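You operate a simulated robot arm through the tools that you are given. There is no shell and no other tool. Be economical: measure what you need, move in short steps, check, and stop when the job is done.

Carry out the task below with a simulated two-armed robot. There is one attempt and no reset: what you move stays moved.

Task
Put the red tray on the top of the workbench. Take the small meter from the top of the packing table and leave it on top of the brown closed carton there. Push the cable cupboard door shut. Switch the checker switch on. Take the labelled meter on the top of the packing table and put it away on the top of the corner table. Put the yellow tray on the perforated panel. Press the green scanner button three times. Put the grey block on the orange batch tray. Pull the hall door open. The order is free. Set down upright: grey block.

The check looks at the end state, three seconds after you hand in, the way a careful person would. Anything else that was tipped, shoved, dropped, spilled or broken makes it a failure.

Robot
Two 7-joint arms with vacuum grippers on one trunk, on a base that drives. Base frame: it is fixed to the floor where the robot stands at the start and does not move with it; the origin is under the middle of the robot, x ahead of it, y to its left, z up; the surface under the hand at the start is at about z = 80. Readings come in cm, degrees, newtons and seconds.
The left shoulder is at the start at [7, 17.4, 122.3], the right one opposite. With the tool pointing down near the work surface each hand reaches from about 20 to 78 cm from the robot's upright axis, wherever it stands, measured 20 degrees to its own side. Places, roughly: cable cupboard door [10, -310, 40]; checker switch [60, -250, 90]; closed carton [75, 0, 75]; green scanner button [60, 40, 90]; grey block (6x6x8 cm) [70, -80, 140]; hall door [-260, 460, 90]; labelled meter [75, 25, 100]; orange batch tray [50, 400, 75]; perforated panel (46x33x3 cm) [-200, -190, 20]; small meter [50, 25, 100]; top of the corner table [60, 410, 80]; top of the workbench [80, -440, 80]. Payload 3.5 kg a hand.
Tool frame (each hand has its own): the origin (TCP) lies in the middle of the cups' lips, and z points out of the cups. The gripper has 2 cups of 3.2 cm across, covering 3.2 by 8 cm (tool x, y); the bellows give 1 cm. With the vacuum on, a cup seals on a smooth face that it is pressed against (1 to 4 N); it does not hold porous or soft things. The pull reaches 76 N.
Orientation is that of the tool frame in the base frame, as a unit quaternion [x, y, z, w]. With the cups facing straight down, the tool's x points along the base's -x, its y along +y and its z along -z.

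Tools
- The arms move only by the tool move_arm. It takes "left_deltas", "right_deltas" or both (then of equal length, played together; a hand with none holds still); each is a list of rows, each a list of 7 numbers: the shift along the base's x, y, z in cm, then the turn, a rotation vector about the base's x, y, z in rad, then the vacuum: 1 switches it on, 0 off. In form: [[tx, ty, tz, wx, wy, wz, suction], ...]. A call has 1 to 10 rows; each row shifts and turns the commanded pose from where the row before left it. Rows are played at 5 a second. More than 5 cm and 8.6 degrees between two rows, or a gripper value outside its range, and nothing of the call is played. A pose out of reach is approached as far as the arm can. The call stops where the force on the tool passes 40 N (or 10 N more than at its start, if that is more) or the arm is blocked; 0.2 s more then pass. The pull builds up within a second once a cup has sealed. Time passes only in rows, and 0.2 s behind the last, so rows that do not move give it time. The reply holds the time, the measured pose of the TCP, the force on the tool along the base axes and the pull of the vacuum, in the units named above and with some noise, with the torque about the TCP (base axes, N m) and any sound that the robot's microphone picked up.
- Cameras (640 x 400 px; columns grow to the right, rows downward): "scene" is now at [13.35, -0.01, 153.87]; the picture's right is [0.13, -0.99, 0.00], its down [-0.59, -0.08, -0.81] and it looks along [0.80, 0.11, -0.59] (base axes); focal length 214 px, centre (320, 200). "left" rides on the left gripper at [7.4, -1.9, -11] in its tool frame; the picture's right is [0.25, 0.97, 0.00], its down [-0.77, 0.20, -0.60] and it looks along [-0.59, 0.15, 0.80] (tool axes); focal length 218 px, centre (320, 200). "right" rides on the right gripper at [7.4, 1.9, -11] in its tool frame; the picture's right is [-0.25, 0.97, 0.00], its down [-0.77, -0.20, -0.60] and it looks along [-0.58, -0.15, 0.80] (tool axes); focal length 218 px, centre (320, 200). There is no depth. A picture from a camera that has moved, and an enlarged one, comes with that camera's place and axes in the base frame and with its lens. The place of the scene camera against the robot may be out by one fixed shift of up to 1.8 cm in any direction.
- capture(camera): a new picture of that camera. It takes no simulated time.
- slide_trunk(by): slides the trunk up (or, below 0, down) by that many cm; the arms and the scene camera ride with it, the base frame stays. It gives what a move gives, with no picture.
- drive_base(legs): drives the robot by 1 to 6 legs, each [ahead, turn to the left] in cm and degrees, along the robot's own axes; the way and the turn of a leg run together, so that a leg with both is an arc; at most 150 cm and 180 degrees a leg. The arms and the cameras ride along, it lands a little off, and it stops where it bumps. It gives what a move gives.
- head_to(pan, tilt): turns the head with the scene camera to pan (to the left, within 86 degrees either way) and tilt (down, from -29 to 69), counted from straight ahead of the robot. It gives what a move gives.
- enlarge(camera, box): a new picture of the part [left, top, right, bottom] of that camera's present view, enlarged. It takes no simulated time.
- finish_job(): hands the job in; it is judged then, once.

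Go step by step. Nothing tells you exact positions but the pictures and the camera data: compare them with the known pose of the tool, close in by small moves and look again before you grip or let go. The budget is 207 turns and 202 pictures, counting those below and the enlarged ones. Unless the task says otherwise, let go and move clear before handing in, and close with one line.

The tools are called after ">>>" by a JSON object that holds its "method" and its "body". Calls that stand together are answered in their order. move_arm: Moves the arms, as the interface text tells. Its arguments: {"type":"object","properties":{"left_deltas":{"type":"array","items":{"type":"array","items":{"type":"number"}}},"right_deltas":{"type":"array","items":{"type":"array","items":{"type":"number"}}}},"required":[]} The other tools are called the same way: slide_trunk (by) slides the trunk up or down; drive_base (legs) drives the base; head_to (pan, tilt) turns the head that bears the scene camera; capture (camera) takes a picture; enlarge (camera, box) takes an enlarged picture of a part of a camera's view; finish_job () hands the job in.

At the start:

```text
time: 0.0
left_tcp_pos: [44.29, 27.63, 152.7]
left_orientation: [0.095, 0.995, 0.006, 0.003]
left_ft_force: [6.0, 209.5, -67.0]
left_wrist_torque: [-24.54, -5.66, -20.33]
left_pull: 0.2
right_tcp_pos: [47.58, -13.08, 148.43]
right_orientation: [-0.007, 0.995, -0.069, 0.077]
right_ft_force: [153.1, -207.3, -245.7]
right_wrist_torque: [13.95, -4.83, 12.84]
right_pull: 0.1
trunk travel left (down, up): [-71.9, 12.1]
robot x, y, heading: [-0.16, -0.07, -0.1]
head pan, tilt: [7.5, 36.3]
```

scene: 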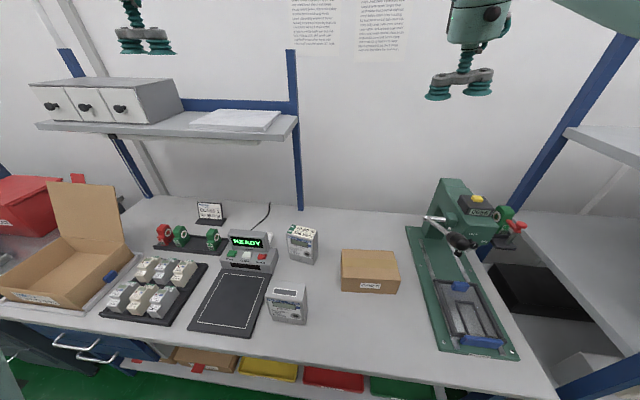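
right: 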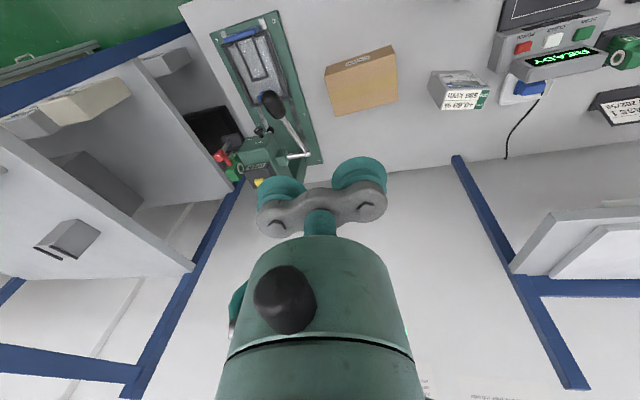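
left: 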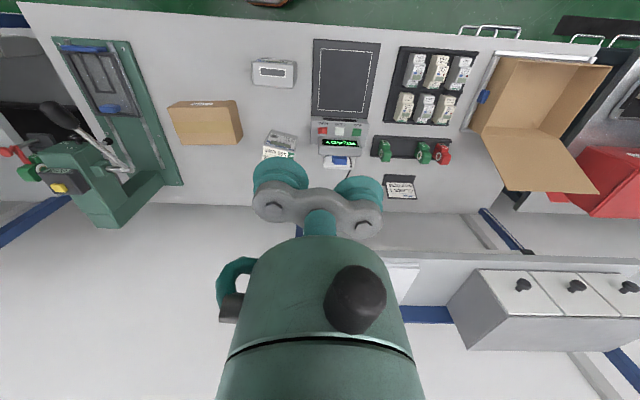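

I see the packing table ahead with two meters, the scanner with green and red buttons and the brown carton. I'll enlarge the view to tell the two meters apart and look around before moving.

>>> {"method": "enlarge", "body": {"camera": "scene", "box": [180, 190, 420, 340]}}

>>> {"method": "move_arm", "body": {"left_deltas": [[0, 0, 0, 0, 0, 0, 0]], "right_deltas": [[0, 0, 0, 0, 0, 0, 0]]}}

>>> {"method": "head_to", "body": {"pan": -60, "tilt": 25}}

>>> {"method": "capture", "body": {"camera": "scene"}}

>>> {"method": "head_to", "body": {"pan": 70, "tilt": 25}}

>>> {"method": "capture", "body": {"camera": "scene"}}

```text
2.67 times, centred on (300, 265) of scene
camera zoom: at [13.35, -0.01, 153.87], right [0.13, -0.99, 0.0], down [-0.59, -0.08, -0.81], along [0.8, 0.11, -0.59], focal length 572 px, centre (373, 27)
```

zoom: 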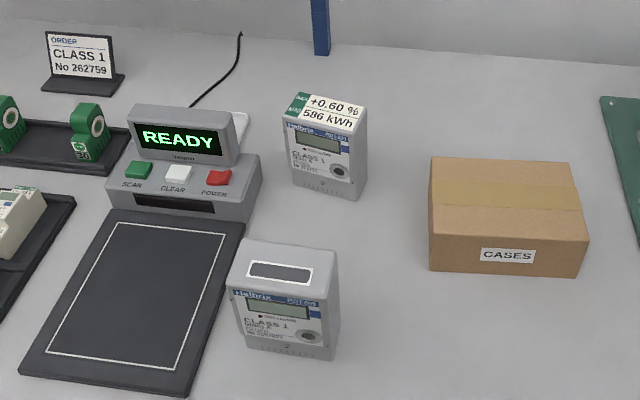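

```text
time: 0.4
left_tcp_pos: [44.37, 27.68, 152.87]
left_orientation: [0.101, 0.995, 0.008, 0.004]
left_ft_force: [16.2, 86.2, -31.8]
left_wrist_torque: [-9.97, -1.06, -8.15]
left_pull: 0.1
right_tcp_pos: [47.78, -13.17, 148.28]
right_orientation: [-0.009, 0.994, -0.074, 0.082]
right_ft_force: [93.7, -113.3, -138.7]
right_wrist_torque: [7.13, -2.24, 6.61]
right_pull: 0.1
trunk travel left (down, up): [-71.9, 12.1]
robot x, y, heading: [-0.1, -0.07, -0.1]
head pan, tilt: [7.5, 36.3]
```

```text
time: 1.8
left_tcp_pos: [44.3, 27.47, 152.71]
left_orientation: [0.101, 0.995, 0.007, 0.004]
left_ft_force: [2.7, 92.0, -28.8]
left_wrist_torque: [-10.87, -2.53, -9.03]
left_pull: 0.0
right_tcp_pos: [47.83, -13.21, 148.34]
right_orientation: [-0.009, 0.994, -0.074, 0.082]
right_ft_force: [90.4, -116.9, -141.5]
right_wrist_torque: [7.4, -2.88, 7.12]
right_pull: 0.1
trunk travel left (down, up): [-71.9, 12.1]
robot x, y, heading: [0.2, -0.21, -0.2]
head pan, tilt: [-60.0, 25.0]
```

```text
197 pictures are left
camera scene: at [9.31, -9.19, 155.65], right [-0.87, -0.5, 0.0], down [-0.21, 0.37, -0.91], along [0.45, -0.78, -0.42], focal length 214 px, centre (320, 200)
```

scene: 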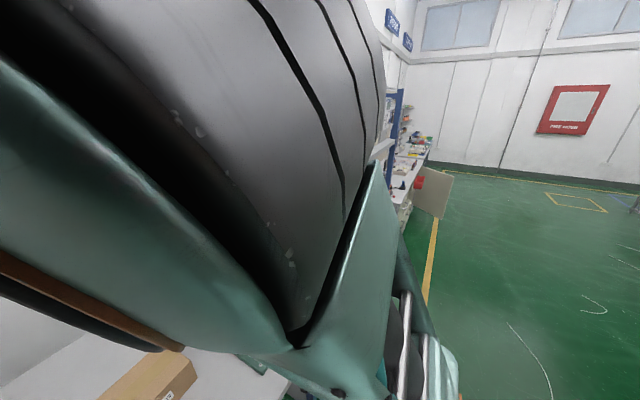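

```text
time: 3.9
left_tcp_pos: [44.25, 27.77, 152.66]
left_orientation: [0.101, 0.995, 0.006, 0.004]
left_ft_force: [1.6, 92.6, -28.2]
left_wrist_torque: [-10.95, -2.52, -9.09]
left_pull: 0.0
right_tcp_pos: [47.75, -13.19, 148.55]
right_orientation: [-0.009, 0.994, -0.073, 0.081]
right_ft_force: [91.6, -117.5, -140.9]
right_wrist_torque: [7.38, -2.81, 7.07]
right_pull: 0.1
trunk travel left (down, up): [-71.9, 12.1]
robot x, y, heading: [0.49, -0.01, 0.0]
head pan, tilt: [70.0, 25.0]
```

```text
196 pictures are left
camera scene: at [7.84, 7.51, 155.65], right [0.94, -0.34, 0.0], down [-0.14, -0.4, -0.91], along [0.31, 0.85, -0.42], focal length 214 px, centre (320, 200)
```

scene: 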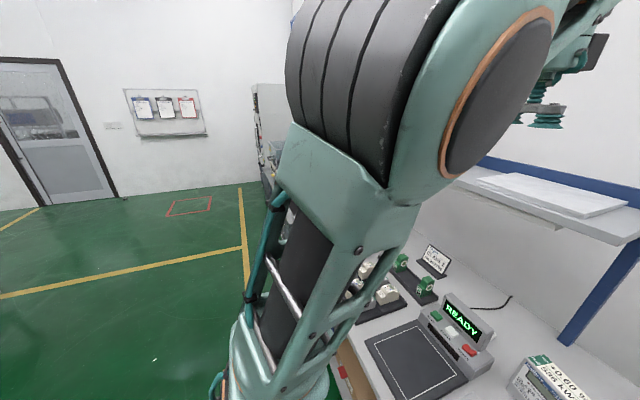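

The labelled meter (+0.60 %, 586 kWh) is at about [72,15] and the small one nearer at about [47,15], with tops near z 94. The carton is at about [66,-11] with its top near z 88. The force readings are oddly high at rest, so I'll make small test moves of both arms.

>>> {"method": "move_arm", "body": {"left_deltas": [[0, 0, 0, 0, 0, 0.1, 0], [0, 0, 0, 0, 0, 0.1, 0], [0, 2, -3, 0, 0, 0, 0], [0, 2, -3, 0, 0, 0, 0], [0, 0, 0, 0, 0, 0, 0]], "right_deltas": [[0, -1, 0, 0, 0, 0, 0], [0, -1, 0, 0, 0, 0, 0], [0, -1, -2, 0, 0, 0, 0], [0, -1, -2, 0, 0, 0, 0], [0, 0, 0, 0, 0, 0, 0]]}}

>>> {"method": "head_to", "body": {"pan": 0, "tilt": 45}}

>>> {"method": "capture", "body": {"camera": "scene"}}

```text
time: 4.2
left_tcp_pos: [44.31, 27.71, 152.83]
left_orientation: [0.105, 0.994, 0.008, 0.004]
left_ft_force: [4.2, 33.8, -11.2]
left_wrist_torque: [-3.88, -0.78, -3.22]
left_pull: 0.1
right_tcp_pos: [47.92, -13.36, 148.6]
right_orientation: [-0.01, 0.993, -0.077, 0.085]
right_ft_force: [65.2, -55.7, -84.5]
right_wrist_torque: [2.63, -0.61, 2.37]
right_pull: 0.1
trunk travel left (down, up): [-71.9, 12.1]
robot x, y, heading: [-0.13, -0.51, 0.1]
head pan, tilt: [70.0, 25.0]
stopped in row 1 (left hand): the force on the tool passed its limit at 168 N (the readings are from after the stop); the commanded pose is now the measured one
```

```text
time: 5.6
left_tcp_pos: [44.28, 27.67, 152.67]
left_orientation: [0.103, 0.995, 0.007, 0.003]
left_ft_force: [3.2, 55.3, -17.8]
left_wrist_torque: [-6.51, -1.5, -5.43]
left_pull: 0.0
right_tcp_pos: [47.89, -13.44, 148.44]
right_orientation: [-0.008, 0.993, -0.076, 0.085]
right_ft_force: [56.1, -75.3, -89.1]
right_wrist_torque: [4.76, -1.98, 4.72]
right_pull: 0.1
trunk travel left (down, up): [-71.9, 12.1]
robot x, y, heading: [0.25, 0.04, -0.0]
head pan, tilt: [0.0, 45.0]
```

```text
195 pictures are left
camera scene: at [12.82, -1.14, 152.6], right [0.0, -1.0, 0.0], down [-0.71, 0.0, -0.71], along [0.71, 0.0, -0.71], focal length 214 px, centre (320, 200)
```

scene: 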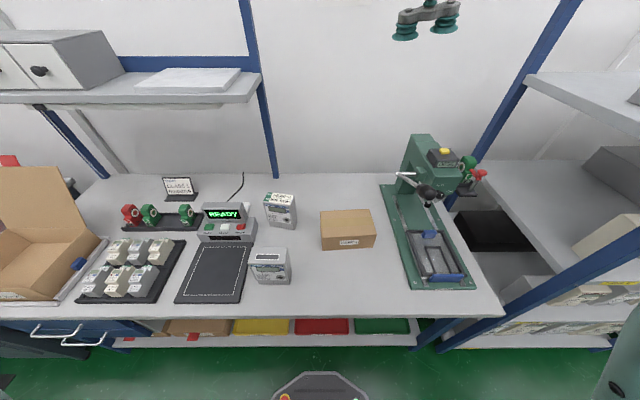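

The left wrist appears wound up against something; the turn made it worse. I'll try unfolding by moving forward and down without turning, one arm at a time.

>>> {"method": "move_arm", "body": {"left_deltas": [[1, 1, -1, 0, 0, 0, 0], [1, 1, -2, 0, 0, 0, 0], [1, 1, -3, 0, 0, 0, 0], [0, 0, 0, 0, 0, 0, 0]]}}

>>> {"method": "move_arm", "body": {"right_deltas": [[1, -1, -1, 0, 0, 0, 0], [1, -1, -2, 0, 0, 0, 0], [1, -1, -3, 0, 0, 0, 0], [0, 0, 0, 0, 0, 0, 0]]}}

```text
time: 5.8
left_tcp_pos: [44.36, 27.83, 152.68]
left_orientation: [0.108, 0.994, 0.006, 0.003]
left_ft_force: [2.5, 15.7, -7.5]
left_wrist_torque: [-1.81, -0.45, -1.51]
left_pull: 0.0
right_tcp_pos: [47.89, -13.36, 148.4]
right_orientation: [-0.009, 0.993, -0.078, 0.086]
right_ft_force: [35.6, -33.0, -49.3]
right_wrist_torque: [1.58, -0.5, 1.5]
right_pull: 0.0
trunk travel left (down, up): [-71.9, 12.1]
robot x, y, heading: [-0.1, 0.14, -0.3]
head pan, tilt: [0.0, 45.0]
stopped in row 1 (left hand): the force on the tool passed its limit at 77 N (the readings are from after the stop); the commanded pose is now the measured one
```

```text
time: 6.8
left_tcp_pos: [44.31, 27.74, 152.55]
left_orientation: [0.108, 0.994, 0.007, 0.003]
left_ft_force: [0.5, 28.4, -8.4]
left_wrist_torque: [-3.42, -0.77, -2.8]
left_pull: 0.0
right_tcp_pos: [50.82, -16.28, 142.41]
right_orientation: [-0.009, 0.993, -0.077, 0.085]
right_ft_force: [-1.1, -1.0, -0.4]
right_wrist_torque: [-0.02, -0.02, 0.0]
right_pull: 0.1
trunk travel left (down, up): [-71.9, 12.1]
robot x, y, heading: [-0.21, -0.21, -0.1]
head pan, tilt: [0.0, 45.0]
```

The right hand is free now with force near zero. I'll repeat for the left.

>>> {"method": "move_arm", "body": {"left_deltas": [[1, 1, -1, 0, 0, 0, 0], [1, 1, -2, 0, 0, 0, 0], [1, 1, -3, 0, 0, 0, 0], [0, 0, 0, 0, 0, 0, 0]]}}

>>> {"method": "capture", "body": {"camera": "left"}}

```text
time: 7.1
left_tcp_pos: [44.42, 27.77, 152.61]
left_orientation: [0.109, 0.994, 0.007, 0.003]
left_ft_force: [0.9, 8.7, -5.0]
left_wrist_torque: [-0.99, -0.35, -0.86]
left_pull: 0.1
right_tcp_pos: [50.69, -16.39, 142.5]
right_orientation: [-0.009, 0.993, -0.076, 0.085]
right_ft_force: [0.0, -0.3, 1.1]
right_wrist_torque: [0.0, 0.02, 0.0]
right_pull: 0.0
trunk travel left (down, up): [-71.9, 12.1]
robot x, y, heading: [0.08, 0.14, 0.1]
head pan, tilt: [0.0, 45.0]
stopped in row 1 (left hand): the force on the tool passed its limit at 49 N (the readings are from after the stop); the commanded pose is now the measured one
```

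```text
194 pictures are left
camera left: at [36.96, 27.24, 163.57], right [-0.04, 1.0, 0.01], down [0.79, 0.02, 0.61], along [0.61, 0.03, -0.79], focal length 218 px, centre (320, 200)
```

left: 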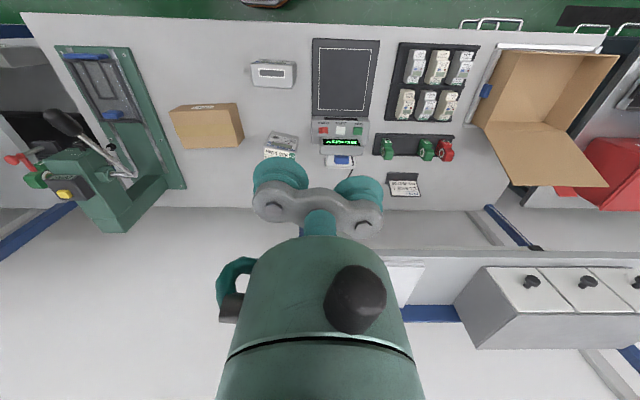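

The left hand isn't visibly touching anything. I'll try different directions for it: pull back and up, with small steps.

>>> {"method": "move_arm", "body": {"left_deltas": [[0, -0.5, 0.5, 0, 0, -0.03, 0], [0, -0.5, 0.5, 0, 0, -0.03, 0], [0, 0, 0, 0, 0, 0, 0]]}}

```text
time: 7.5
left_tcp_pos: [44.47, 27.42, 153.02]
left_orientation: [0.126, 0.992, 0.008, 0.005]
left_ft_force: [-0.4, 12.0, -3.6]
left_wrist_torque: [-1.54, -0.36, -1.27]
left_pull: 0.0
right_tcp_pos: [50.77, -16.33, 142.44]
right_orientation: [-0.009, 0.993, -0.077, 0.084]
right_ft_force: [0.9, 0.7, -0.3]
right_wrist_torque: [-0.02, 0.02, 0.0]
right_pull: 0.1
trunk travel left (down, up): [-71.9, 12.1]
robot x, y, heading: [-0.13, -0.14, 0.1]
head pan, tilt: [0.0, 45.0]
stopped in row 2 (left hand): the force on the tool passed its limit at 49 N (the readings are from after the stop); the commanded pose is now the measured one
```

The contact pushes the hand toward +y and down, and turns it negatively about x and z, so I'll yield that way.

>>> {"method": "move_arm", "body": {"left_deltas": [[0, 1, -0.5, -0.05, 0, -0.05, 0], [0, 1, -0.5, -0.05, 0, -0.05, 0], [0, 1, -1, -0.05, 0, -0.05, 0], [0, 0, 0, 0, 0, 0, 0]]}}

```text
time: 8.5
left_tcp_pos: [44.47, 30.3, 151.01]
left_orientation: [0.197, 0.978, -0.067, 0.014]
left_ft_force: [0.3, -0.5, -0.2]
left_wrist_torque: [-0.04, 0.0, 0.02]
left_pull: 0.1
right_tcp_pos: [50.81, -16.33, 142.42]
right_orientation: [-0.009, 0.993, -0.076, 0.085]
right_ft_force: [0.0, 0.7, -0.4]
right_wrist_torque: [0.04, 0.03, 0.02]
right_pull: 0.1
trunk travel left (down, up): [-71.9, 12.1]
robot x, y, heading: [0.33, 0.18, 0.3]
head pan, tilt: [0.0, 45.0]
```

Freed. Now bring the left hand down and straighten it, and lower the right hand too.

>>> {"method": "move_arm", "body": {"left_deltas": [[0, 1, -5, 0, 0, 0, 0], [0, 1, -5, 0, 0, 0, 0], [0, 1, -5, 0.03, 0, 0.05, 0], [0, 1, -5, 0.03, 0, 0.07, 0], [0, 1, -5, 0.03, 0, 0.07, 0], [0, 0, 0, 0.03, 0, 0.07, 0], [0, 0, 0, 0.02, 0, 0.07, 0], [0, 0, 0, 0, 0, 0, 0]], "right_deltas": [[0, -1, -5, 0, 0, 0, 0], [0, -1, -5, 0, 0, 0, 0], [0, -1, -5, 0, 0, 0, 0], [0, -1, -5, 0, 0, 0, 0], [0, -1, -3, 0, 0, 0, 0], [0, 0, 0, 0, 0, 0, 0], [0, 0, 0, 0, 0, 0, 0], [0, 0, 0, 0, 0, 0, 0]]}}

>>> {"method": "capture", "body": {"camera": "scene"}}

```text
refused: row 1 steps farther than a row can; nothing moved
```

```text
193 pictures are left
camera scene: at [12.82, -1.19, 152.59], right [0.0, -1.0, 0.0], down [-0.71, 0.0, -0.71], along [0.71, 0.0, -0.71], focal length 214 px, centre (320, 200)
```

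scene: 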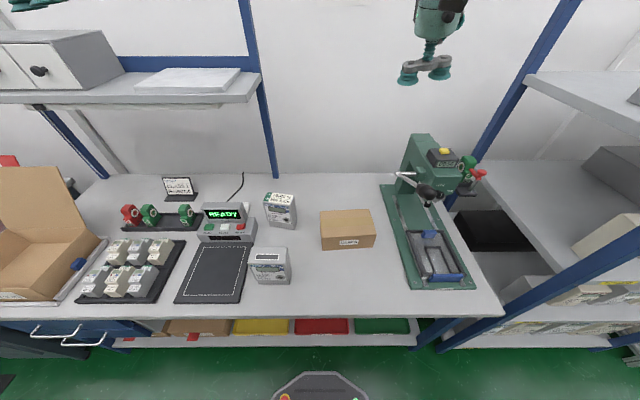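

Steps over the limit; I'll use slightly smaller ones and correct the tilt of both hands.

>>> {"method": "move_arm", "body": {"left_deltas": [[0, 1, -4.5, 0, 0, 0, 0], [0, 1, -4.5, 0, 0, 0, 0], [0, 1, -4.5, 0.03, 0.01, 0.05, 0], [0, 1, -4.5, 0.03, 0.01, 0.07, 0], [0, 1, -4.5, 0.03, 0.008, 0.07, 0], [0, 0, -3, 0.03, 0, 0.07, 0], [0, 0, 0, 0.015, 0, 0.07, 0], [0, 0, 0, 0, 0, 0.07, 0], [0, 0, 0, 0, 0, 0, 0]], "right_deltas": [[0, -1, -4.5, 0, 0, 0, 0], [0, -1, -4.5, 0.03, 0.03, 0, 0], [0, -1, -4.5, 0.03, 0.03, 0, 0], [0, -1, -4.5, 0.03, 0.04, -0.01, 0], [0, -1, -3, 0.03, 0.04, -0.008, 0], [0, 0, 0, 0.034, 0.03, 0, 0], [0, 0, 0, 0, 0, 0, 0], [0, 0, 0, 0, 0, 0, 0], [0, 0, 0, 0, 0, 0, 0]]}}

>>> {"method": "capture", "body": {"camera": "scene"}}

>>> {"method": "capture", "body": {"camera": "left"}}

```text
time: 10.5
left_tcp_pos: [44.38, 35.49, 125.47]
left_orientation: [-0.002, 1.0, -0.002, -0.004]
left_ft_force: [-0.2, -0.1, -0.3]
left_wrist_torque: [-0.01, -0.03, -0.02]
left_pull: 0.1
right_tcp_pos: [50.73, -21.21, 121.4]
right_orientation: [0.0, 1.0, 0.001, 0.0]
right_ft_force: [0.2, 0.1, 0.7]
right_wrist_torque: [0.02, 0.03, -0.01]
right_pull: 0.0
trunk travel left (down, up): [-71.9, 12.1]
robot x, y, heading: [0.19, -0.15, -0.0]
head pan, tilt: [0.0, 45.0]
```

```text
192 pictures are left
camera scene: at [12.82, -1.1, 152.59], right [0.0, -1.0, 0.0], down [-0.71, 0.0, -0.71], along [0.71, 0.0, -0.71], focal length 214 px, centre (320, 200)
```

scene: 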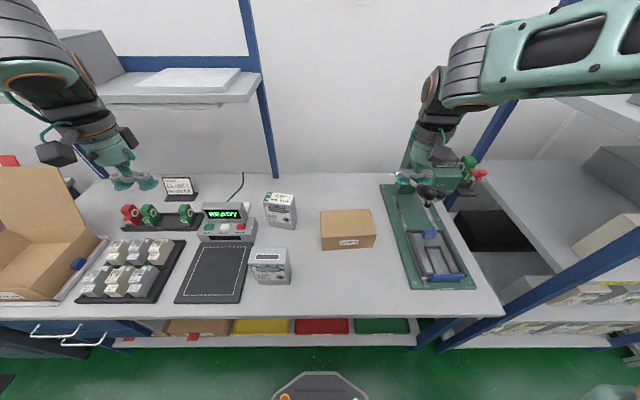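

```text
191 pictures are left
camera left: at [37.33, 33.37, 136.58], right [-0.26, 0.97, 0.0], down [0.77, 0.21, 0.6], along [0.58, 0.15, -0.8], focal length 218 px, centre (320, 200)
```

left: 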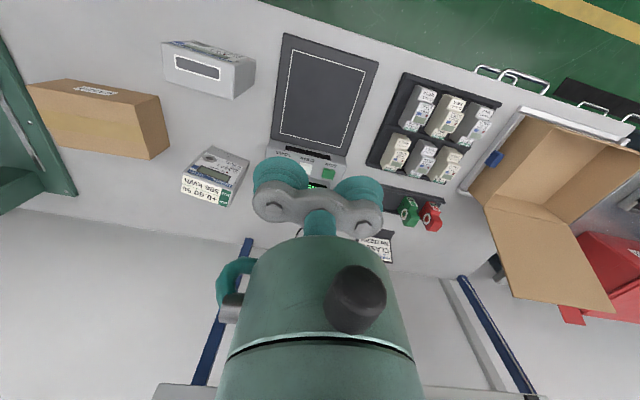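

The pose check with the scene camera matches well. The small meter's top centre is at about [46.7,14.3,94]. I'll bring the right hand over it and the left hand toward the scanner button (about [63,40,88]).

>>> {"method": "move_arm", "body": {"left_deltas": [[3, 1.5, -3, 0, 0, 0, 0], [3, 1.5, -3, 0, 0, 0, 0], [3, 1.5, -3, 0, 0, 0, 0], [3, 1.5, -3, 0, 0, 0, 0], [3, 1, -3, 0, 0, 0, 0], [1, 0.5, -4, 0, 0, 0, 0], [0, 0, -4, 0, 0, 0, 0], [0, 0, 0, 0, 0, 0, 0], [0, 0, 0, 0, 0, 0, 0]], "right_deltas": [[-0.5, 4.5, -1.5, 0, 0, 0, 0], [-0.5, 4.5, -1.5, 0, 0, 0, 0], [-0.5, 4.5, -1.5, 0, 0, 0, 0], [-0.5, 4.5, -1.5, 0, 0, 0, 0], [-0.5, 4.5, -1.5, 0, 0, 0, 0], [-0.5, 4.5, -1.5, 0, 0, 0, 0], [-0.5, 4.5, -2, 0, 0, 0, 0], [-0.5, 4, -2, 0, 0, 0, 0], [0, 0, -4, 0, 0, 0, 0]]}}

>>> {"method": "capture", "body": {"camera": "right"}}

>>> {"method": "capture", "body": {"camera": "left"}}

>>> {"method": "capture", "body": {"camera": "scene"}}

```text
time: 12.5
left_tcp_pos: [60.59, 43.17, 102.45]
left_orientation: [-0.001, 1.0, -0.002, -0.004]
left_ft_force: [0.1, 0.3, 0.0]
left_wrist_torque: [-0.02, 0.01, 0.08]
left_pull: 0.0
right_tcp_pos: [48.24, 13.25, 105.64]
right_orientation: [0.02, 1.0, 0.02, -0.001]
right_ft_force: [-0.2, -0.2, -0.8]
right_wrist_torque: [-0.04, 0.0, 0.01]
right_pull: 0.1
trunk travel left (down, up): [-71.9, 12.1]
robot x, y, heading: [0.03, -0.03, 0.0]
head pan, tilt: [0.0, 45.0]
```

```text
190 pictures are left
camera right: at [41.1, 15.01, 116.71], right [0.29, 0.96, 0.04], down [0.76, -0.26, 0.59], along [0.58, -0.14, -0.8], focal length 218 px, centre (320, 200)
```

right: 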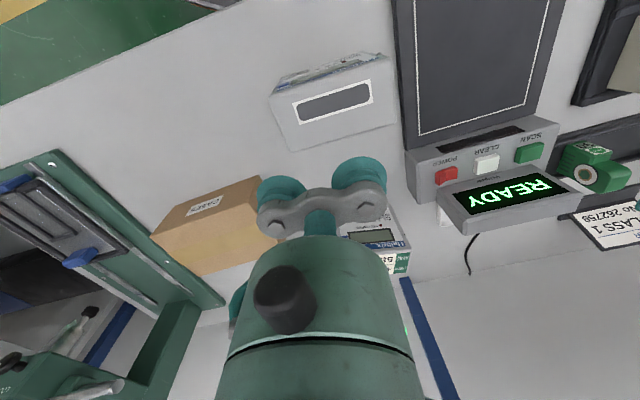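

```text
189 pictures are left
camera left: at [53.51, 41.18, 113.5], right [-0.25, 0.97, 0.0], down [0.78, 0.21, 0.6], along [0.58, 0.15, -0.8], focal length 218 px, centre (320, 200)
```

left: 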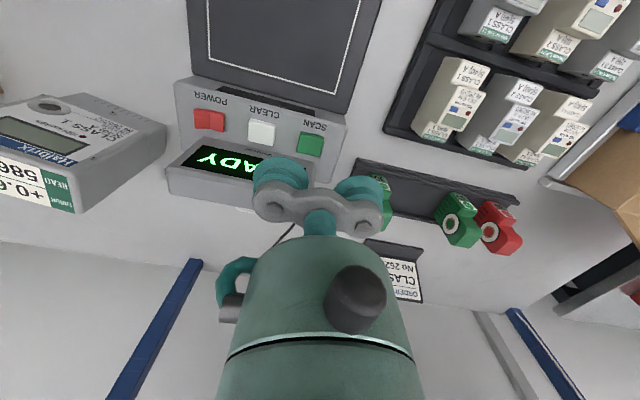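

```text
188 pictures are left
camera scene: at [13.05, -0.94, 152.57], right [0.0, -1.0, 0.0], down [-0.71, 0.0, -0.71], along [0.71, 0.0, -0.71], focal length 214 px, centre (320, 200)
```

scene: 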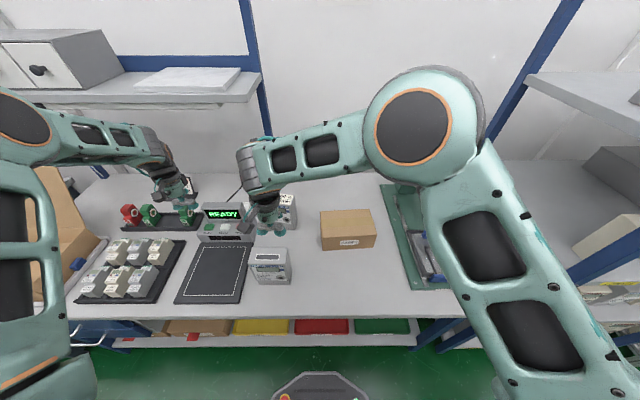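

Combining both wrist cameras: the small meter's top centre is at about [45.9,15.6,97] and the green button at [64.2,42.6,87]. I'll align the right hand over the meter, and the left so that its -y cup is over the green button.

>>> {"method": "move_arm", "body": {"right_deltas": [[-1.2, 1.2, -1, -0.02, 0, 0.02, 1], [-1.1, 1.1, -1, -0.02, 0, 0.02, 1], [0, 0, -2, 0, 0, 0, 1], [0, 0, -1.5, 0, 0, 0, 1]], "left_deltas": [[1.8, 0.9, -3, 0, 0, 0, 0], [1.8, 0.9, -3, 0, 0, 0, 0], [0, 0, -3, 0, 0, 0, 0], [0, 0, -2.5, 0, 0, 0, 0]]}}

>>> {"method": "capture", "body": {"camera": "right"}}

>>> {"method": "capture", "body": {"camera": "left"}}

```text
time: 13.5
left_tcp_pos: [64.02, 44.84, 91.12]
left_orientation: [-0.001, 1.0, -0.002, -0.004]
left_ft_force: [-0.3, -0.1, -0.4]
left_wrist_torque: [-0.02, 0.0, 0.0]
left_pull: 0.0
right_tcp_pos: [44.57, 16.46, 98.87]
right_orientation: [-0.02, 1.0, -0.021, -0.001]
right_ft_force: [0.1, 1.4, 0.8]
right_wrist_torque: [-0.03, 0.01, -0.01]
right_pull: 0.1
trunk travel left (down, up): [-71.9, 12.1]
robot x, y, heading: [-0.4, 0.13, 0.1]
head pan, tilt: [0.0, 45.0]
```

```text
187 pictures are left
camera right: at [37.17, 18.59, 109.72], right [0.21, 0.98, -0.04], down [0.78, -0.15, 0.61], along [0.59, -0.16, -0.79], focal length 218 px, centre (320, 200)
```

right: 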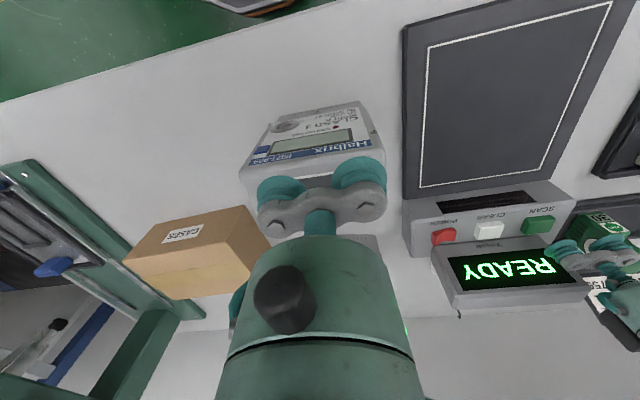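

```text
186 pictures are left
camera left: at [56.95, 42.72, 102.13], right [-0.25, 0.97, 0.0], down [0.78, 0.21, 0.6], along [0.58, 0.15, -0.8], focal length 218 px, centre (320, 200)
```

left: 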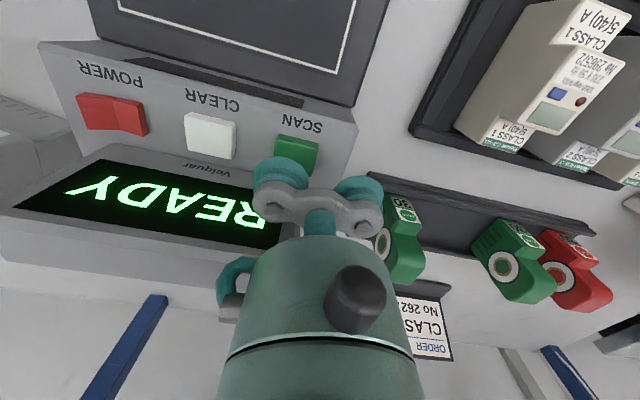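

The left -y cup is lined up over the green button. The right hand overshot (readings lag), so I'll correct it. Then I'll press the button gently to learn its contact height.

>>> {"method": "move_arm", "body": {"right_deltas": [[0.7, -0.5, 0, 0.02, 0, -0.02, 1], [0.7, -0.5, 0, 0.02, 0, -0.02, 1], [0, 0, 0, 0, 0, 0, 1], [0, 0, 0, 0, 0, 0, 1]]}}

>>> {"method": "move_arm", "body": {"left_deltas": [[0.1, 0, -1.5, 0, 0, 0, 0], [0, 0, -1, 0, 0, 0, 0], [0, 0, -0.7, 0, 0, 0, 0], [0, 0, 0, 0, 0, 0, 0]]}}

>>> {"method": "capture", "body": {"camera": "right"}}

```text
time: 14.5
left_tcp_pos: [63.86, 44.75, 91.16]
left_orientation: [-0.001, 1.0, -0.001, -0.005]
left_ft_force: [0.8, 0.0, -0.3]
left_wrist_torque: [0.0, 0.02, -0.01]
left_pull: 0.0
right_tcp_pos: [45.99, 15.6, 98.87]
right_orientation: [0.0, 1.0, 0.001, -0.001]
right_ft_force: [0.1, 0.5, 0.2]
right_wrist_torque: [0.03, -0.01, 0.0]
right_pull: 0.0
trunk travel left (down, up): [-71.9, 12.1]
robot x, y, heading: [0.02, -0.02, -0.1]
head pan, tilt: [0.0, 45.0]
```

```text
time: 15.3
left_tcp_pos: [64.43, 44.87, 88.95]
left_orientation: [-0.002, 1.0, 0.0, 0.008]
left_ft_force: [-6.9, -2.0, 17.8]
left_wrist_torque: [-0.06, -0.8, -0.14]
left_pull: 0.0
right_tcp_pos: [45.52, 15.39, 99.05]
right_orientation: [-0.002, 1.0, 0.002, 0.001]
right_ft_force: [0.1, 0.0, 0.2]
right_wrist_torque: [-0.01, -0.01, 0.04]
right_pull: 0.1
trunk travel left (down, up): [-71.9, 12.1]
robot x, y, heading: [0.13, 0.01, 0.2]
head pan, tilt: [0.0, 45.0]
stopped in row 3 (left hand): the force on the tool passed its limit at 46 N (the readings are from after the stop); the commanded pose is now the measured one
```

```text
185 pictures are left
camera right: at [38.34, 17.27, 109.98], right [0.25, 0.97, 0.0], down [0.77, -0.2, 0.61], along [0.59, -0.15, -0.8], focal length 218 px, centre (320, 200)
```

right: 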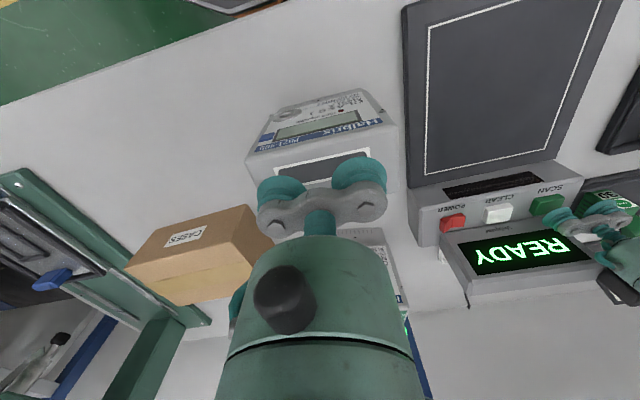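

The left hand met resistance with a sideways push at z 88.9, perhaps against the display housing. I'll back off and look closely.

>>> {"method": "move_arm", "body": {"left_deltas": [[0, 0, 1.5, 0, 0, 0, 0], [0, 0, 0, 0, 0, 0, 0]]}}

>>> {"method": "enlarge", "body": {"camera": "left", "box": [160, 80, 420, 250]}}

>>> {"method": "enlarge", "body": {"camera": "right", "box": [400, 150, 640, 310]}}

```text
time: 15.9
left_tcp_pos: [64.52, 44.92, 90.1]
left_orientation: [-0.002, 1.0, -0.001, 0.004]
left_ft_force: [-0.4, 0.0, -0.3]
left_wrist_torque: [0.01, 0.01, 0.0]
left_pull: 0.1
right_tcp_pos: [45.89, 15.5, 98.94]
right_orientation: [0.0, 1.0, 0.0, 0.001]
right_ft_force: [-1.0, -0.7, 0.6]
right_wrist_torque: [0.01, -0.01, 0.01]
right_pull: 0.0
trunk travel left (down, up): [-71.9, 12.1]
robot x, y, heading: [0.19, -0.16, -0.0]
head pan, tilt: [0.0, 45.0]
```

```text
2.35 times, centred on (290, 165) of left
camera zoom: at [57.24, 42.76, 101.1], right [-0.26, 0.97, 0.0], down [0.77, 0.2, 0.61], along [0.59, 0.16, -0.79], focal length 514 px, centre (391, 282)
```

zoom: 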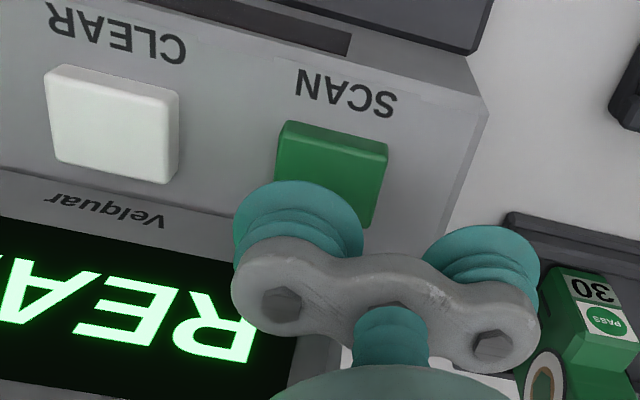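

```text
2.50 times, centred on (520, 230) of right
camera zoom: at [38.57, 17.35, 109.87], right [0.25, 0.97, 0.0], down [0.77, -0.2, 0.6], along [0.59, -0.15, -0.8], focal length 546 px, centre (-180, 125)
```

zoom: 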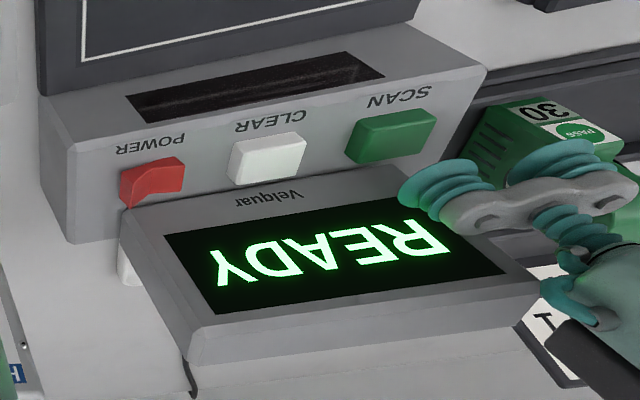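

The cup was sitting on the display's front edge. I'll move 1.6 cm back toward the robot and press in small steps.

>>> {"method": "move_arm", "body": {"left_deltas": [[-1.7, 0.2, 0.5, 0, 0, 0, 0], [0, 0, 0, 0, 0, 0, 0], [0, 0, -1, 0, 0, 0, 0], [0, 0, -0.5, 0, 0, 0, 0], [0, 0, -0.5, 0, 0, 0, 0], [0, 0, 0, 0, 0, 0, 0]]}}

>>> {"method": "enlarge", "body": {"camera": "left", "box": [160, 80, 420, 250]}}

```text
time: 17.3
left_tcp_pos: [62.89, 45.04, 88.8]
left_orientation: [-0.003, 1.0, 0.001, 0.006]
left_ft_force: [4.7, 6.2, 19.0]
left_wrist_torque: [-0.63, -0.42, 0.26]
left_pull: 0.1
right_tcp_pos: [45.8, 15.46, 99.05]
right_orientation: [0.0, 1.0, 0.0, 0.001]
right_ft_force: [0.0, 0.0, -0.9]
right_wrist_torque: [0.02, 0.0, -0.03]
right_pull: 0.0
trunk travel left (down, up): [-71.9, 12.1]
robot x, y, heading: [-0.39, -0.04, 0.3]
head pan, tilt: [0.0, 45.0]
```

```text
2.35 times, centred on (290, 165) of left
camera zoom: at [55.58, 42.96, 99.79], right [-0.26, 0.97, 0.0], down [0.76, 0.2, 0.61], along [0.59, 0.16, -0.79], focal length 514 px, centre (391, 282)
```

zoom: 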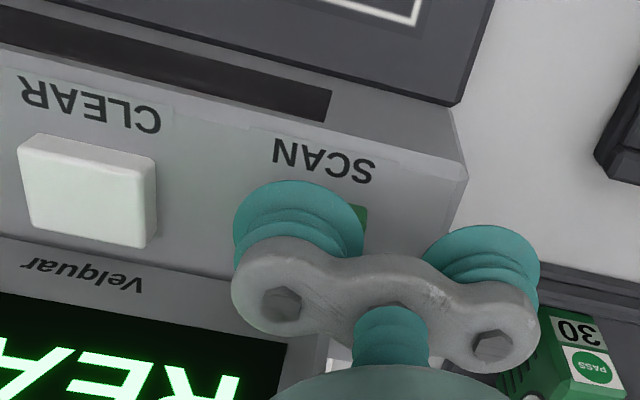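

The cup is on the green button now with 19 N. I'll press a bit further to see whether it clicks, then check.

>>> {"method": "move_arm", "body": {"left_deltas": [[0, 0, -0.4, 0, 0, 0, 0], [0, 0, -0.3, 0, 0, 0, 0], [0, 0, 0, 0, 0, 0, 0]]}}

>>> {"method": "enlarge", "body": {"camera": "right", "box": [400, 150, 640, 310]}}

```text
time: 17.8
left_tcp_pos: [62.97, 45.19, 88.68]
left_orientation: [-0.002, 1.0, 0.002, 0.011]
left_ft_force: [-7.0, -2.0, 15.4]
left_wrist_torque: [-0.11, -1.0, -0.21]
left_pull: 0.0
right_tcp_pos: [45.73, 15.42, 99.08]
right_orientation: [0.0, 1.0, 0.0, 0.002]
right_ft_force: [0.2, 0.4, 0.0]
right_wrist_torque: [0.0, 0.03, 0.03]
right_pull: 0.2
trunk travel left (down, up): [-71.9, 12.1]
robot x, y, heading: [0.06, -0.04, 0.1]
head pan, tilt: [0.0, 45.0]
stopped in row 2 (left hand): the force on the tool passed its limit at 44 N (the readings are from after the stop); the commanded pose is now the measured one
```

```text
2.50 times, centred on (520, 230) of right
camera zoom: at [38.36, 17.28, 109.95], right [0.25, 0.97, 0.0], down [0.77, -0.2, 0.61], along [0.59, -0.15, -0.8], focal length 546 px, centre (-180, 125)
```

zoom: 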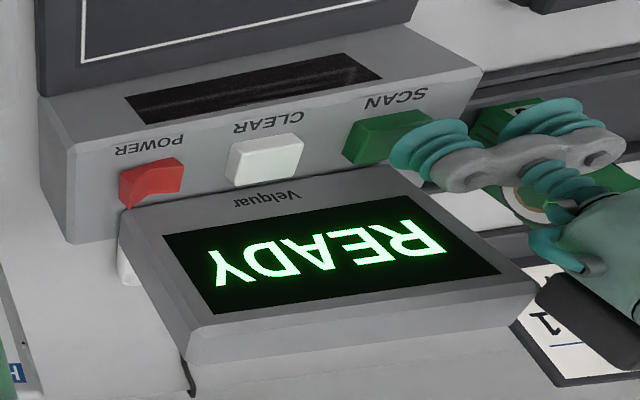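

I suspect the panel slopes, giving the -x push. I'll lift and look at the button and display again.

>>> {"method": "move_arm", "body": {"left_deltas": [[0, 0, 2, 0, 0, 0, 0], [-3, 0, 2, 0, 0, 0, 0], [0, 0, 0, 0, 0, 0, 0]]}}

>>> {"method": "enlarge", "body": {"camera": "left", "box": [160, 120, 420, 290]}}

>>> {"method": "enlarge", "body": {"camera": "scene", "box": [170, 190, 290, 265]}}

```text
time: 18.6
left_tcp_pos: [60.28, 45.34, 92.41]
left_orientation: [-0.002, 1.0, 0.0, 0.008]
left_ft_force: [0.0, -0.6, -0.4]
left_wrist_torque: [-0.03, 0.04, 0.0]
left_pull: 0.0
right_tcp_pos: [46.07, 15.68, 98.77]
right_orientation: [0.0, 1.0, 0.0, -0.001]
right_ft_force: [0.0, 0.3, -0.3]
right_wrist_torque: [0.0, 0.0, 0.0]
right_pull: 0.1
trunk travel left (down, up): [-71.9, 12.1]
robot x, y, heading: [-0.08, 0.26, 0.1]
head pan, tilt: [0.0, 45.0]
```

```text
2.35 times, centred on (290, 205) of left
camera zoom: at [52.88, 43.12, 103.28], right [-0.26, 0.97, 0.0], down [0.76, 0.2, 0.62], along [0.6, 0.16, -0.79], focal length 514 px, centre (391, 188)
```

zoom: 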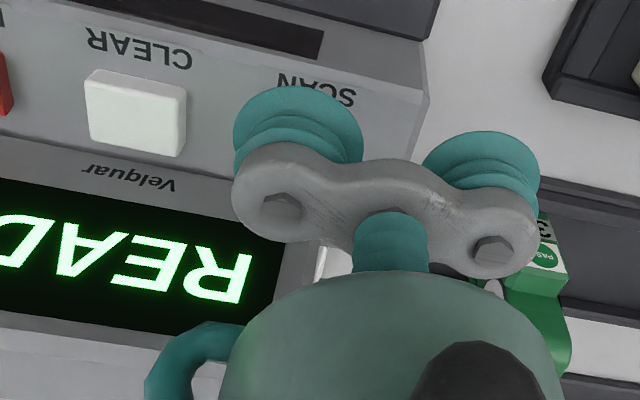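

```text
5.33 times, centred on (230, 228) of scene
camera zoom: at [13.06, -1.02, 152.57], right [0.0, -1.0, 0.0], down [-0.71, 0.0, -0.71], along [0.71, 0.0, -0.71], focal length 1144 px, centre (800, 53)
```

zoom: 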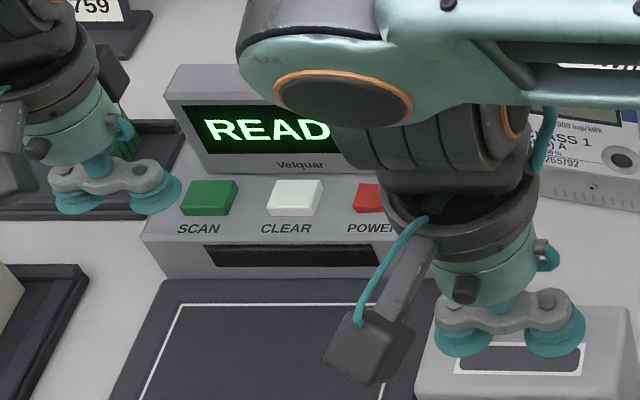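

Triangulating all three cameras puts the button near [64.6,42.9,86]; the gripper housing was bumping the top of the tilted display. I'll tilt the left tool back about 24° so the housing clears, and press along the tool axis.

>>> {"method": "move_arm", "body": {"left_deltas": [[0, 0, 0, 0, -0.14, 0, 0], [0, 0, 0, 0, -0.14, 0, 0], [0, 0, 0, 0, -0.14, 0, 0], [2, 0, -1.5, 0, 0, 0, 0], [1, 0, -1.5, 0, 0, 0, 0], [0, 0, 0, 0, 0, 0, 0], [0, 0, 0, 0, 0, 0, 0]]}}

>>> {"method": "enlarge", "body": {"camera": "left", "box": [160, 80, 420, 250]}}

>>> {"method": "enlarge", "body": {"camera": "right", "box": [400, 150, 640, 310]}}

```text
time: 20.2
left_tcp_pos: [63.12, 45.15, 89.5]
left_orientation: [-0.004, 0.976, 0.0, 0.218]
left_ft_force: [0.5, -0.1, 0.0]
left_wrist_torque: [0.03, 0.03, 0.02]
left_pull: 0.1
right_tcp_pos: [45.96, 15.6, 98.95]
right_orientation: [0.0, 1.0, 0.002, 0.0]
right_ft_force: [-1.0, 0.7, 0.1]
right_wrist_torque: [-0.04, 0.01, 0.0]
right_pull: 0.1
trunk travel left (down, up): [-71.9, 12.1]
robot x, y, heading: [0.19, -0.13, 0.1]
head pan, tilt: [0.0, 45.0]
```

```text
2.35 times, centred on (290, 165) of left
camera zoom: at [52.03, 43.02, 96.35], right [-0.23, 0.97, -0.11], down [0.44, 0.2, 0.87], along [0.87, 0.16, -0.47], focal length 514 px, centre (391, 282)
```

zoom: 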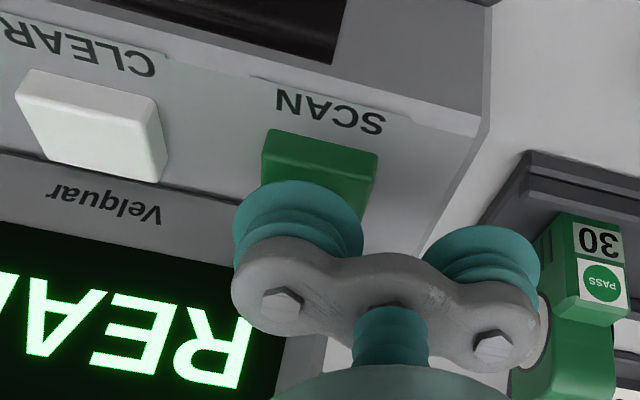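

```text
2.50 times, centred on (520, 230) of right
camera zoom: at [38.7, 17.42, 109.81], right [0.25, 0.97, 0.0], down [0.77, -0.2, 0.6], along [0.58, -0.15, -0.8], focal length 546 px, centre (-180, 125)
```

zoom: 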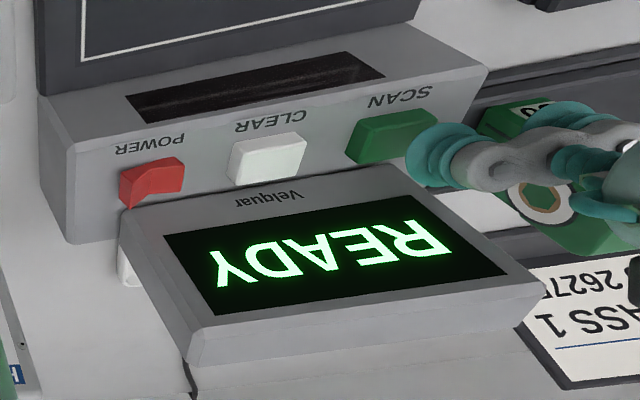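

The cup axis now points right at the button. Advance along the tool axis.

>>> {"method": "move_arm", "body": {"left_deltas": [[0.6, 0, -1.37, 0, 0, 0, 0], [0.41, 0, -0.91, 0, 0, 0, 0], [0.2, 0, -0.46, 0, 0, 0, 0], [0.2, 0, -0.46, 0, 0, 0, 0], [0, 0, 0, 0, 0, 0, 0]]}}

>>> {"method": "enlarge", "body": {"camera": "right", "box": [400, 150, 640, 310]}}

```text
time: 21.4
left_tcp_pos: [64.64, 45.21, 86.4]
left_orientation: [-0.003, 0.976, 0.0, 0.218]
left_ft_force: [0.7, 2.5, 5.1]
left_wrist_torque: [0.0, 0.12, -0.08]
left_pull: 0.0
right_tcp_pos: [45.95, 15.61, 99.02]
right_orientation: [-0.001, 1.0, 0.001, 0.0]
right_ft_force: [0.5, -1.2, 0.2]
right_wrist_torque: [-0.02, 0.03, 0.02]
right_pull: 0.1
trunk travel left (down, up): [-71.9, 12.1]
robot x, y, heading: [-0.05, -0.15, -0.0]
head pan, tilt: [0.0, 45.0]
heard: click
```

```text
2.50 times, centred on (520, 230) of right
camera zoom: at [38.61, 17.42, 109.85], right [0.25, 0.97, 0.0], down [0.77, -0.2, 0.6], along [0.59, -0.15, -0.8], focal length 546 px, centre (-180, 125)
```

zoom: 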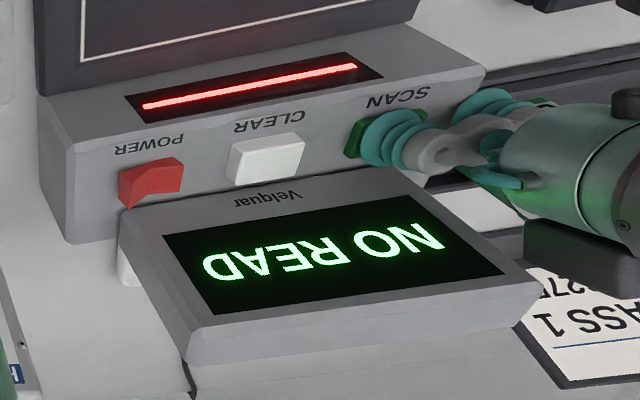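

That clicked: one press ("NO READ"). I'll release fully and repeat, one press per call to count them.

>>> {"method": "move_arm", "body": {"left_deltas": [[-0.7, 0, 1.6, 0, 0, 0, 0], [0, 0, 0, 0, 0, 0, 0], [0, 0, 0, 0, 0, 0, 0], [0.5, 0, -1.14, 0, 0, 0, 0], [0.2, 0, -0.46, 0, 0, 0, 0], [0, 0, 0, 0, 0, 0, 0]]}}

>>> {"method": "enlarge", "body": {"camera": "right", "box": [400, 150, 640, 310]}}

```text
time: 22.8
left_tcp_pos: [64.7, 45.21, 86.3]
left_orientation: [-0.004, 0.976, 0.001, 0.218]
left_ft_force: [1.2, 0.3, 5.0]
left_wrist_torque: [0.01, 0.08, -0.03]
left_pull: 0.0
right_tcp_pos: [45.98, 15.64, 98.94]
right_orientation: [0.0, 1.0, 0.001, 0.0]
right_ft_force: [0.1, 0.9, 0.1]
right_wrist_torque: [0.01, -0.01, -0.02]
right_pull: 0.1
trunk travel left (down, up): [-71.9, 12.1]
robot x, y, heading: [-0.13, -0.13, 0.1]
head pan, tilt: [0.0, 45.0]
heard: click
```

```text
2.50 times, centred on (520, 230) of right
camera zoom: at [38.61, 17.4, 109.86], right [0.25, 0.97, 0.0], down [0.77, -0.2, 0.6], along [0.59, -0.15, -0.8], focal length 546 px, centre (-180, 125)
```

zoom: 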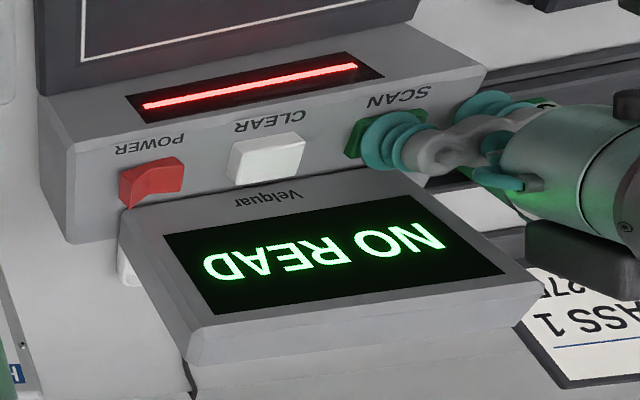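

Second click heard. One more press, then retreat; the right hand meanwhile presses onto the small meter's top.

>>> {"method": "move_arm", "body": {"left_deltas": [[-0.7, 0, 1.6, 0, 0, 0, 0], [0, 0, 0, 0, 0, 0, 0], [0, 0, 0, 0, 0, 0, 0], [0.5, 0, -1.14, 0, 0, 0, 0], [0.2, 0, -0.46, 0, 0, 0, 0], [0, 0, 0, 0, 0, 0, 0]]}}

>>> {"method": "move_arm", "body": {"left_deltas": [[-1, 0, 2.5, 0, 0, 0, 0], [-2, 0, 4, 0, 0, 0, 0], [-2, 0, 4, 0, 0.14, 0, 0], [-2, 0, 4, 0, 0.14, 0, 0], [-2, 2, 4, 0, 0.14, 0, 0], [0, 4, 2, 0, 0, 0, 0], [0, 0, 0, 0, 0, 0, 0]]}}

>>> {"method": "move_arm", "body": {"right_deltas": [[0, 0, -1, 0, 0, 0, 1], [0, 0, -0.6, 0, 0, 0, 1], [0, 0, -0.4, 0, 0, 0, 1], [0, 0, 0, 0, 0, 0, 1], [0, 0, 0, 0, 0, 0, 1]]}}

>>> {"method": "capture", "body": {"camera": "scene"}}

```text
time: 24.2
left_tcp_pos: [64.65, 45.32, 86.32]
left_orientation: [-0.003, 0.976, 0.001, 0.218]
left_ft_force: [-0.2, 1.0, 2.5]
left_wrist_torque: [0.0, 0.02, -0.07]
left_pull: 0.1
right_tcp_pos: [45.75, 15.52, 98.97]
right_orientation: [0.001, 1.0, 0.001, 0.0]
right_ft_force: [-1.2, 0.3, 0.2]
right_wrist_torque: [0.02, 0.04, -0.04]
right_pull: 0.0
trunk travel left (down, up): [-71.9, 12.1]
robot x, y, heading: [-0.2, 0.21, -0.0]
head pan, tilt: [0.0, 45.0]
heard: click
```

```text
time: 25.8
left_tcp_pos: [55.69, 51.3, 106.92]
left_orientation: [-0.003, 1.0, 0.0, 0.009]
left_ft_force: [-0.5, 0.1, -0.1]
left_wrist_torque: [0.03, 0.01, -0.01]
left_pull: 0.0
right_tcp_pos: [46.04, 15.41, 98.9]
right_orientation: [0.0, 1.0, 0.0, 0.0]
right_ft_force: [0.1, 0.2, 0.8]
right_wrist_torque: [0.03, -0.01, 0.0]
right_pull: 0.1
trunk travel left (down, up): [-71.9, 12.1]
robot x, y, heading: [0.11, -0.01, -0.1]
head pan, tilt: [0.0, 45.0]
```

```text
time: 27.0
left_tcp_pos: [55.62, 51.29, 106.87]
left_orientation: [-0.003, 1.0, 0.001, 0.009]
left_ft_force: [0.4, -0.4, -0.7]
left_wrist_torque: [0.0, 0.01, -0.01]
left_pull: 0.2
right_tcp_pos: [45.97, 15.68, 96.94]
right_orientation: [0.0, 1.0, 0.0, 0.0]
right_ft_force: [0.0, -0.3, 0.3]
right_wrist_torque: [0.0, -0.03, 0.01]
right_pull: 0.2
trunk travel left (down, up): [-71.9, 12.1]
robot x, y, heading: [0.06, 0.22, -0.1]
head pan, tilt: [0.0, 45.0]
```

```text
174 pictures are left
camera scene: at [12.84, -1.13, 152.59], right [0.0, -1.0, 0.0], down [-0.71, 0.0, -0.71], along [0.71, 0.0, -0.71], focal length 214 px, centre (320, 200)
```

scene: 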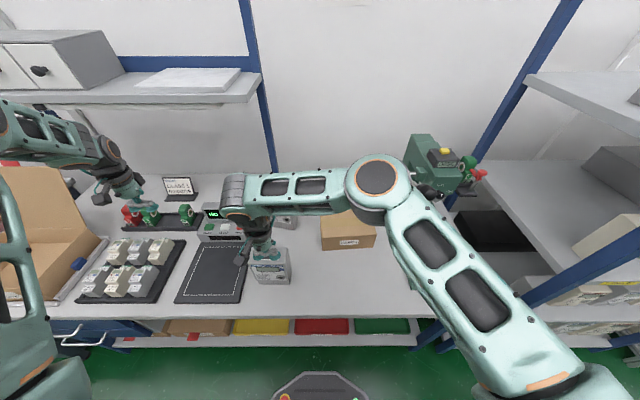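

Three clicks total. The right cups haven't touched the meter yet; continue down in small steps.

>>> {"method": "move_arm", "body": {"right_deltas": [[0, 0, -0.4, 0, 0, 0, 1], [0, 0, -0.4, 0, 0, 0, 1], [0, 0, -0.4, 0, 0, 0, 1], [0, 0, -0.4, 0, 0, 0, 1], [0, 0, 0, 0, 0, 0, 1], [0, 0, 0, 0, 0, 0, 1]]}}

>>> {"method": "enlarge", "body": {"camera": "right", "box": [200, 80, 440, 230]}}

```text
time: 28.0
left_tcp_pos: [55.35, 51.09, 107.09]
left_orientation: [-0.002, 1.0, 0.001, 0.01]
left_ft_force: [-0.7, -0.2, -0.1]
left_wrist_torque: [0.03, -0.03, 0.01]
left_pull: 0.1
right_tcp_pos: [45.84, 15.71, 95.98]
right_orientation: [0.001, 1.0, 0.002, 0.002]
right_ft_force: [-8.6, -2.9, 24.1]
right_wrist_torque: [-0.59, 0.34, -0.24]
right_pull: 75.2
trunk travel left (down, up): [-71.9, 12.1]
robot x, y, heading: [-0.35, -0.16, 0.1]
head pan, tilt: [0.0, 45.0]
stopped in row 4 (right hand): the force on the tool passed its limit at 49 N (the readings are from after the stop); the commanded pose is now the measured one
```

```text
2.67 times, centred on (320, 155) of right
camera zoom: at [38.54, 17.43, 106.84], right [0.25, 0.97, 0.01], down [0.77, -0.21, 0.61], along [0.59, -0.15, -0.8], focal length 582 px, centre (320, 320)
```

zoom: 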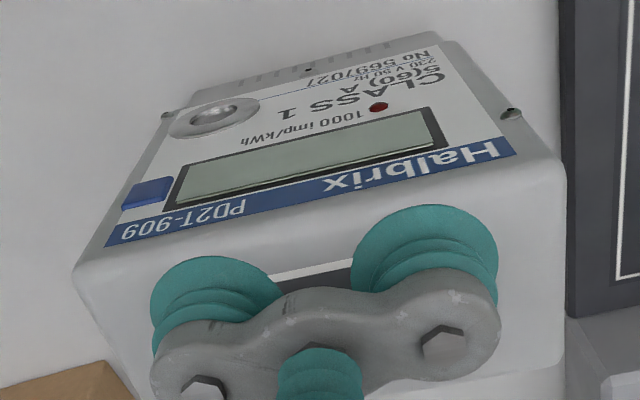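

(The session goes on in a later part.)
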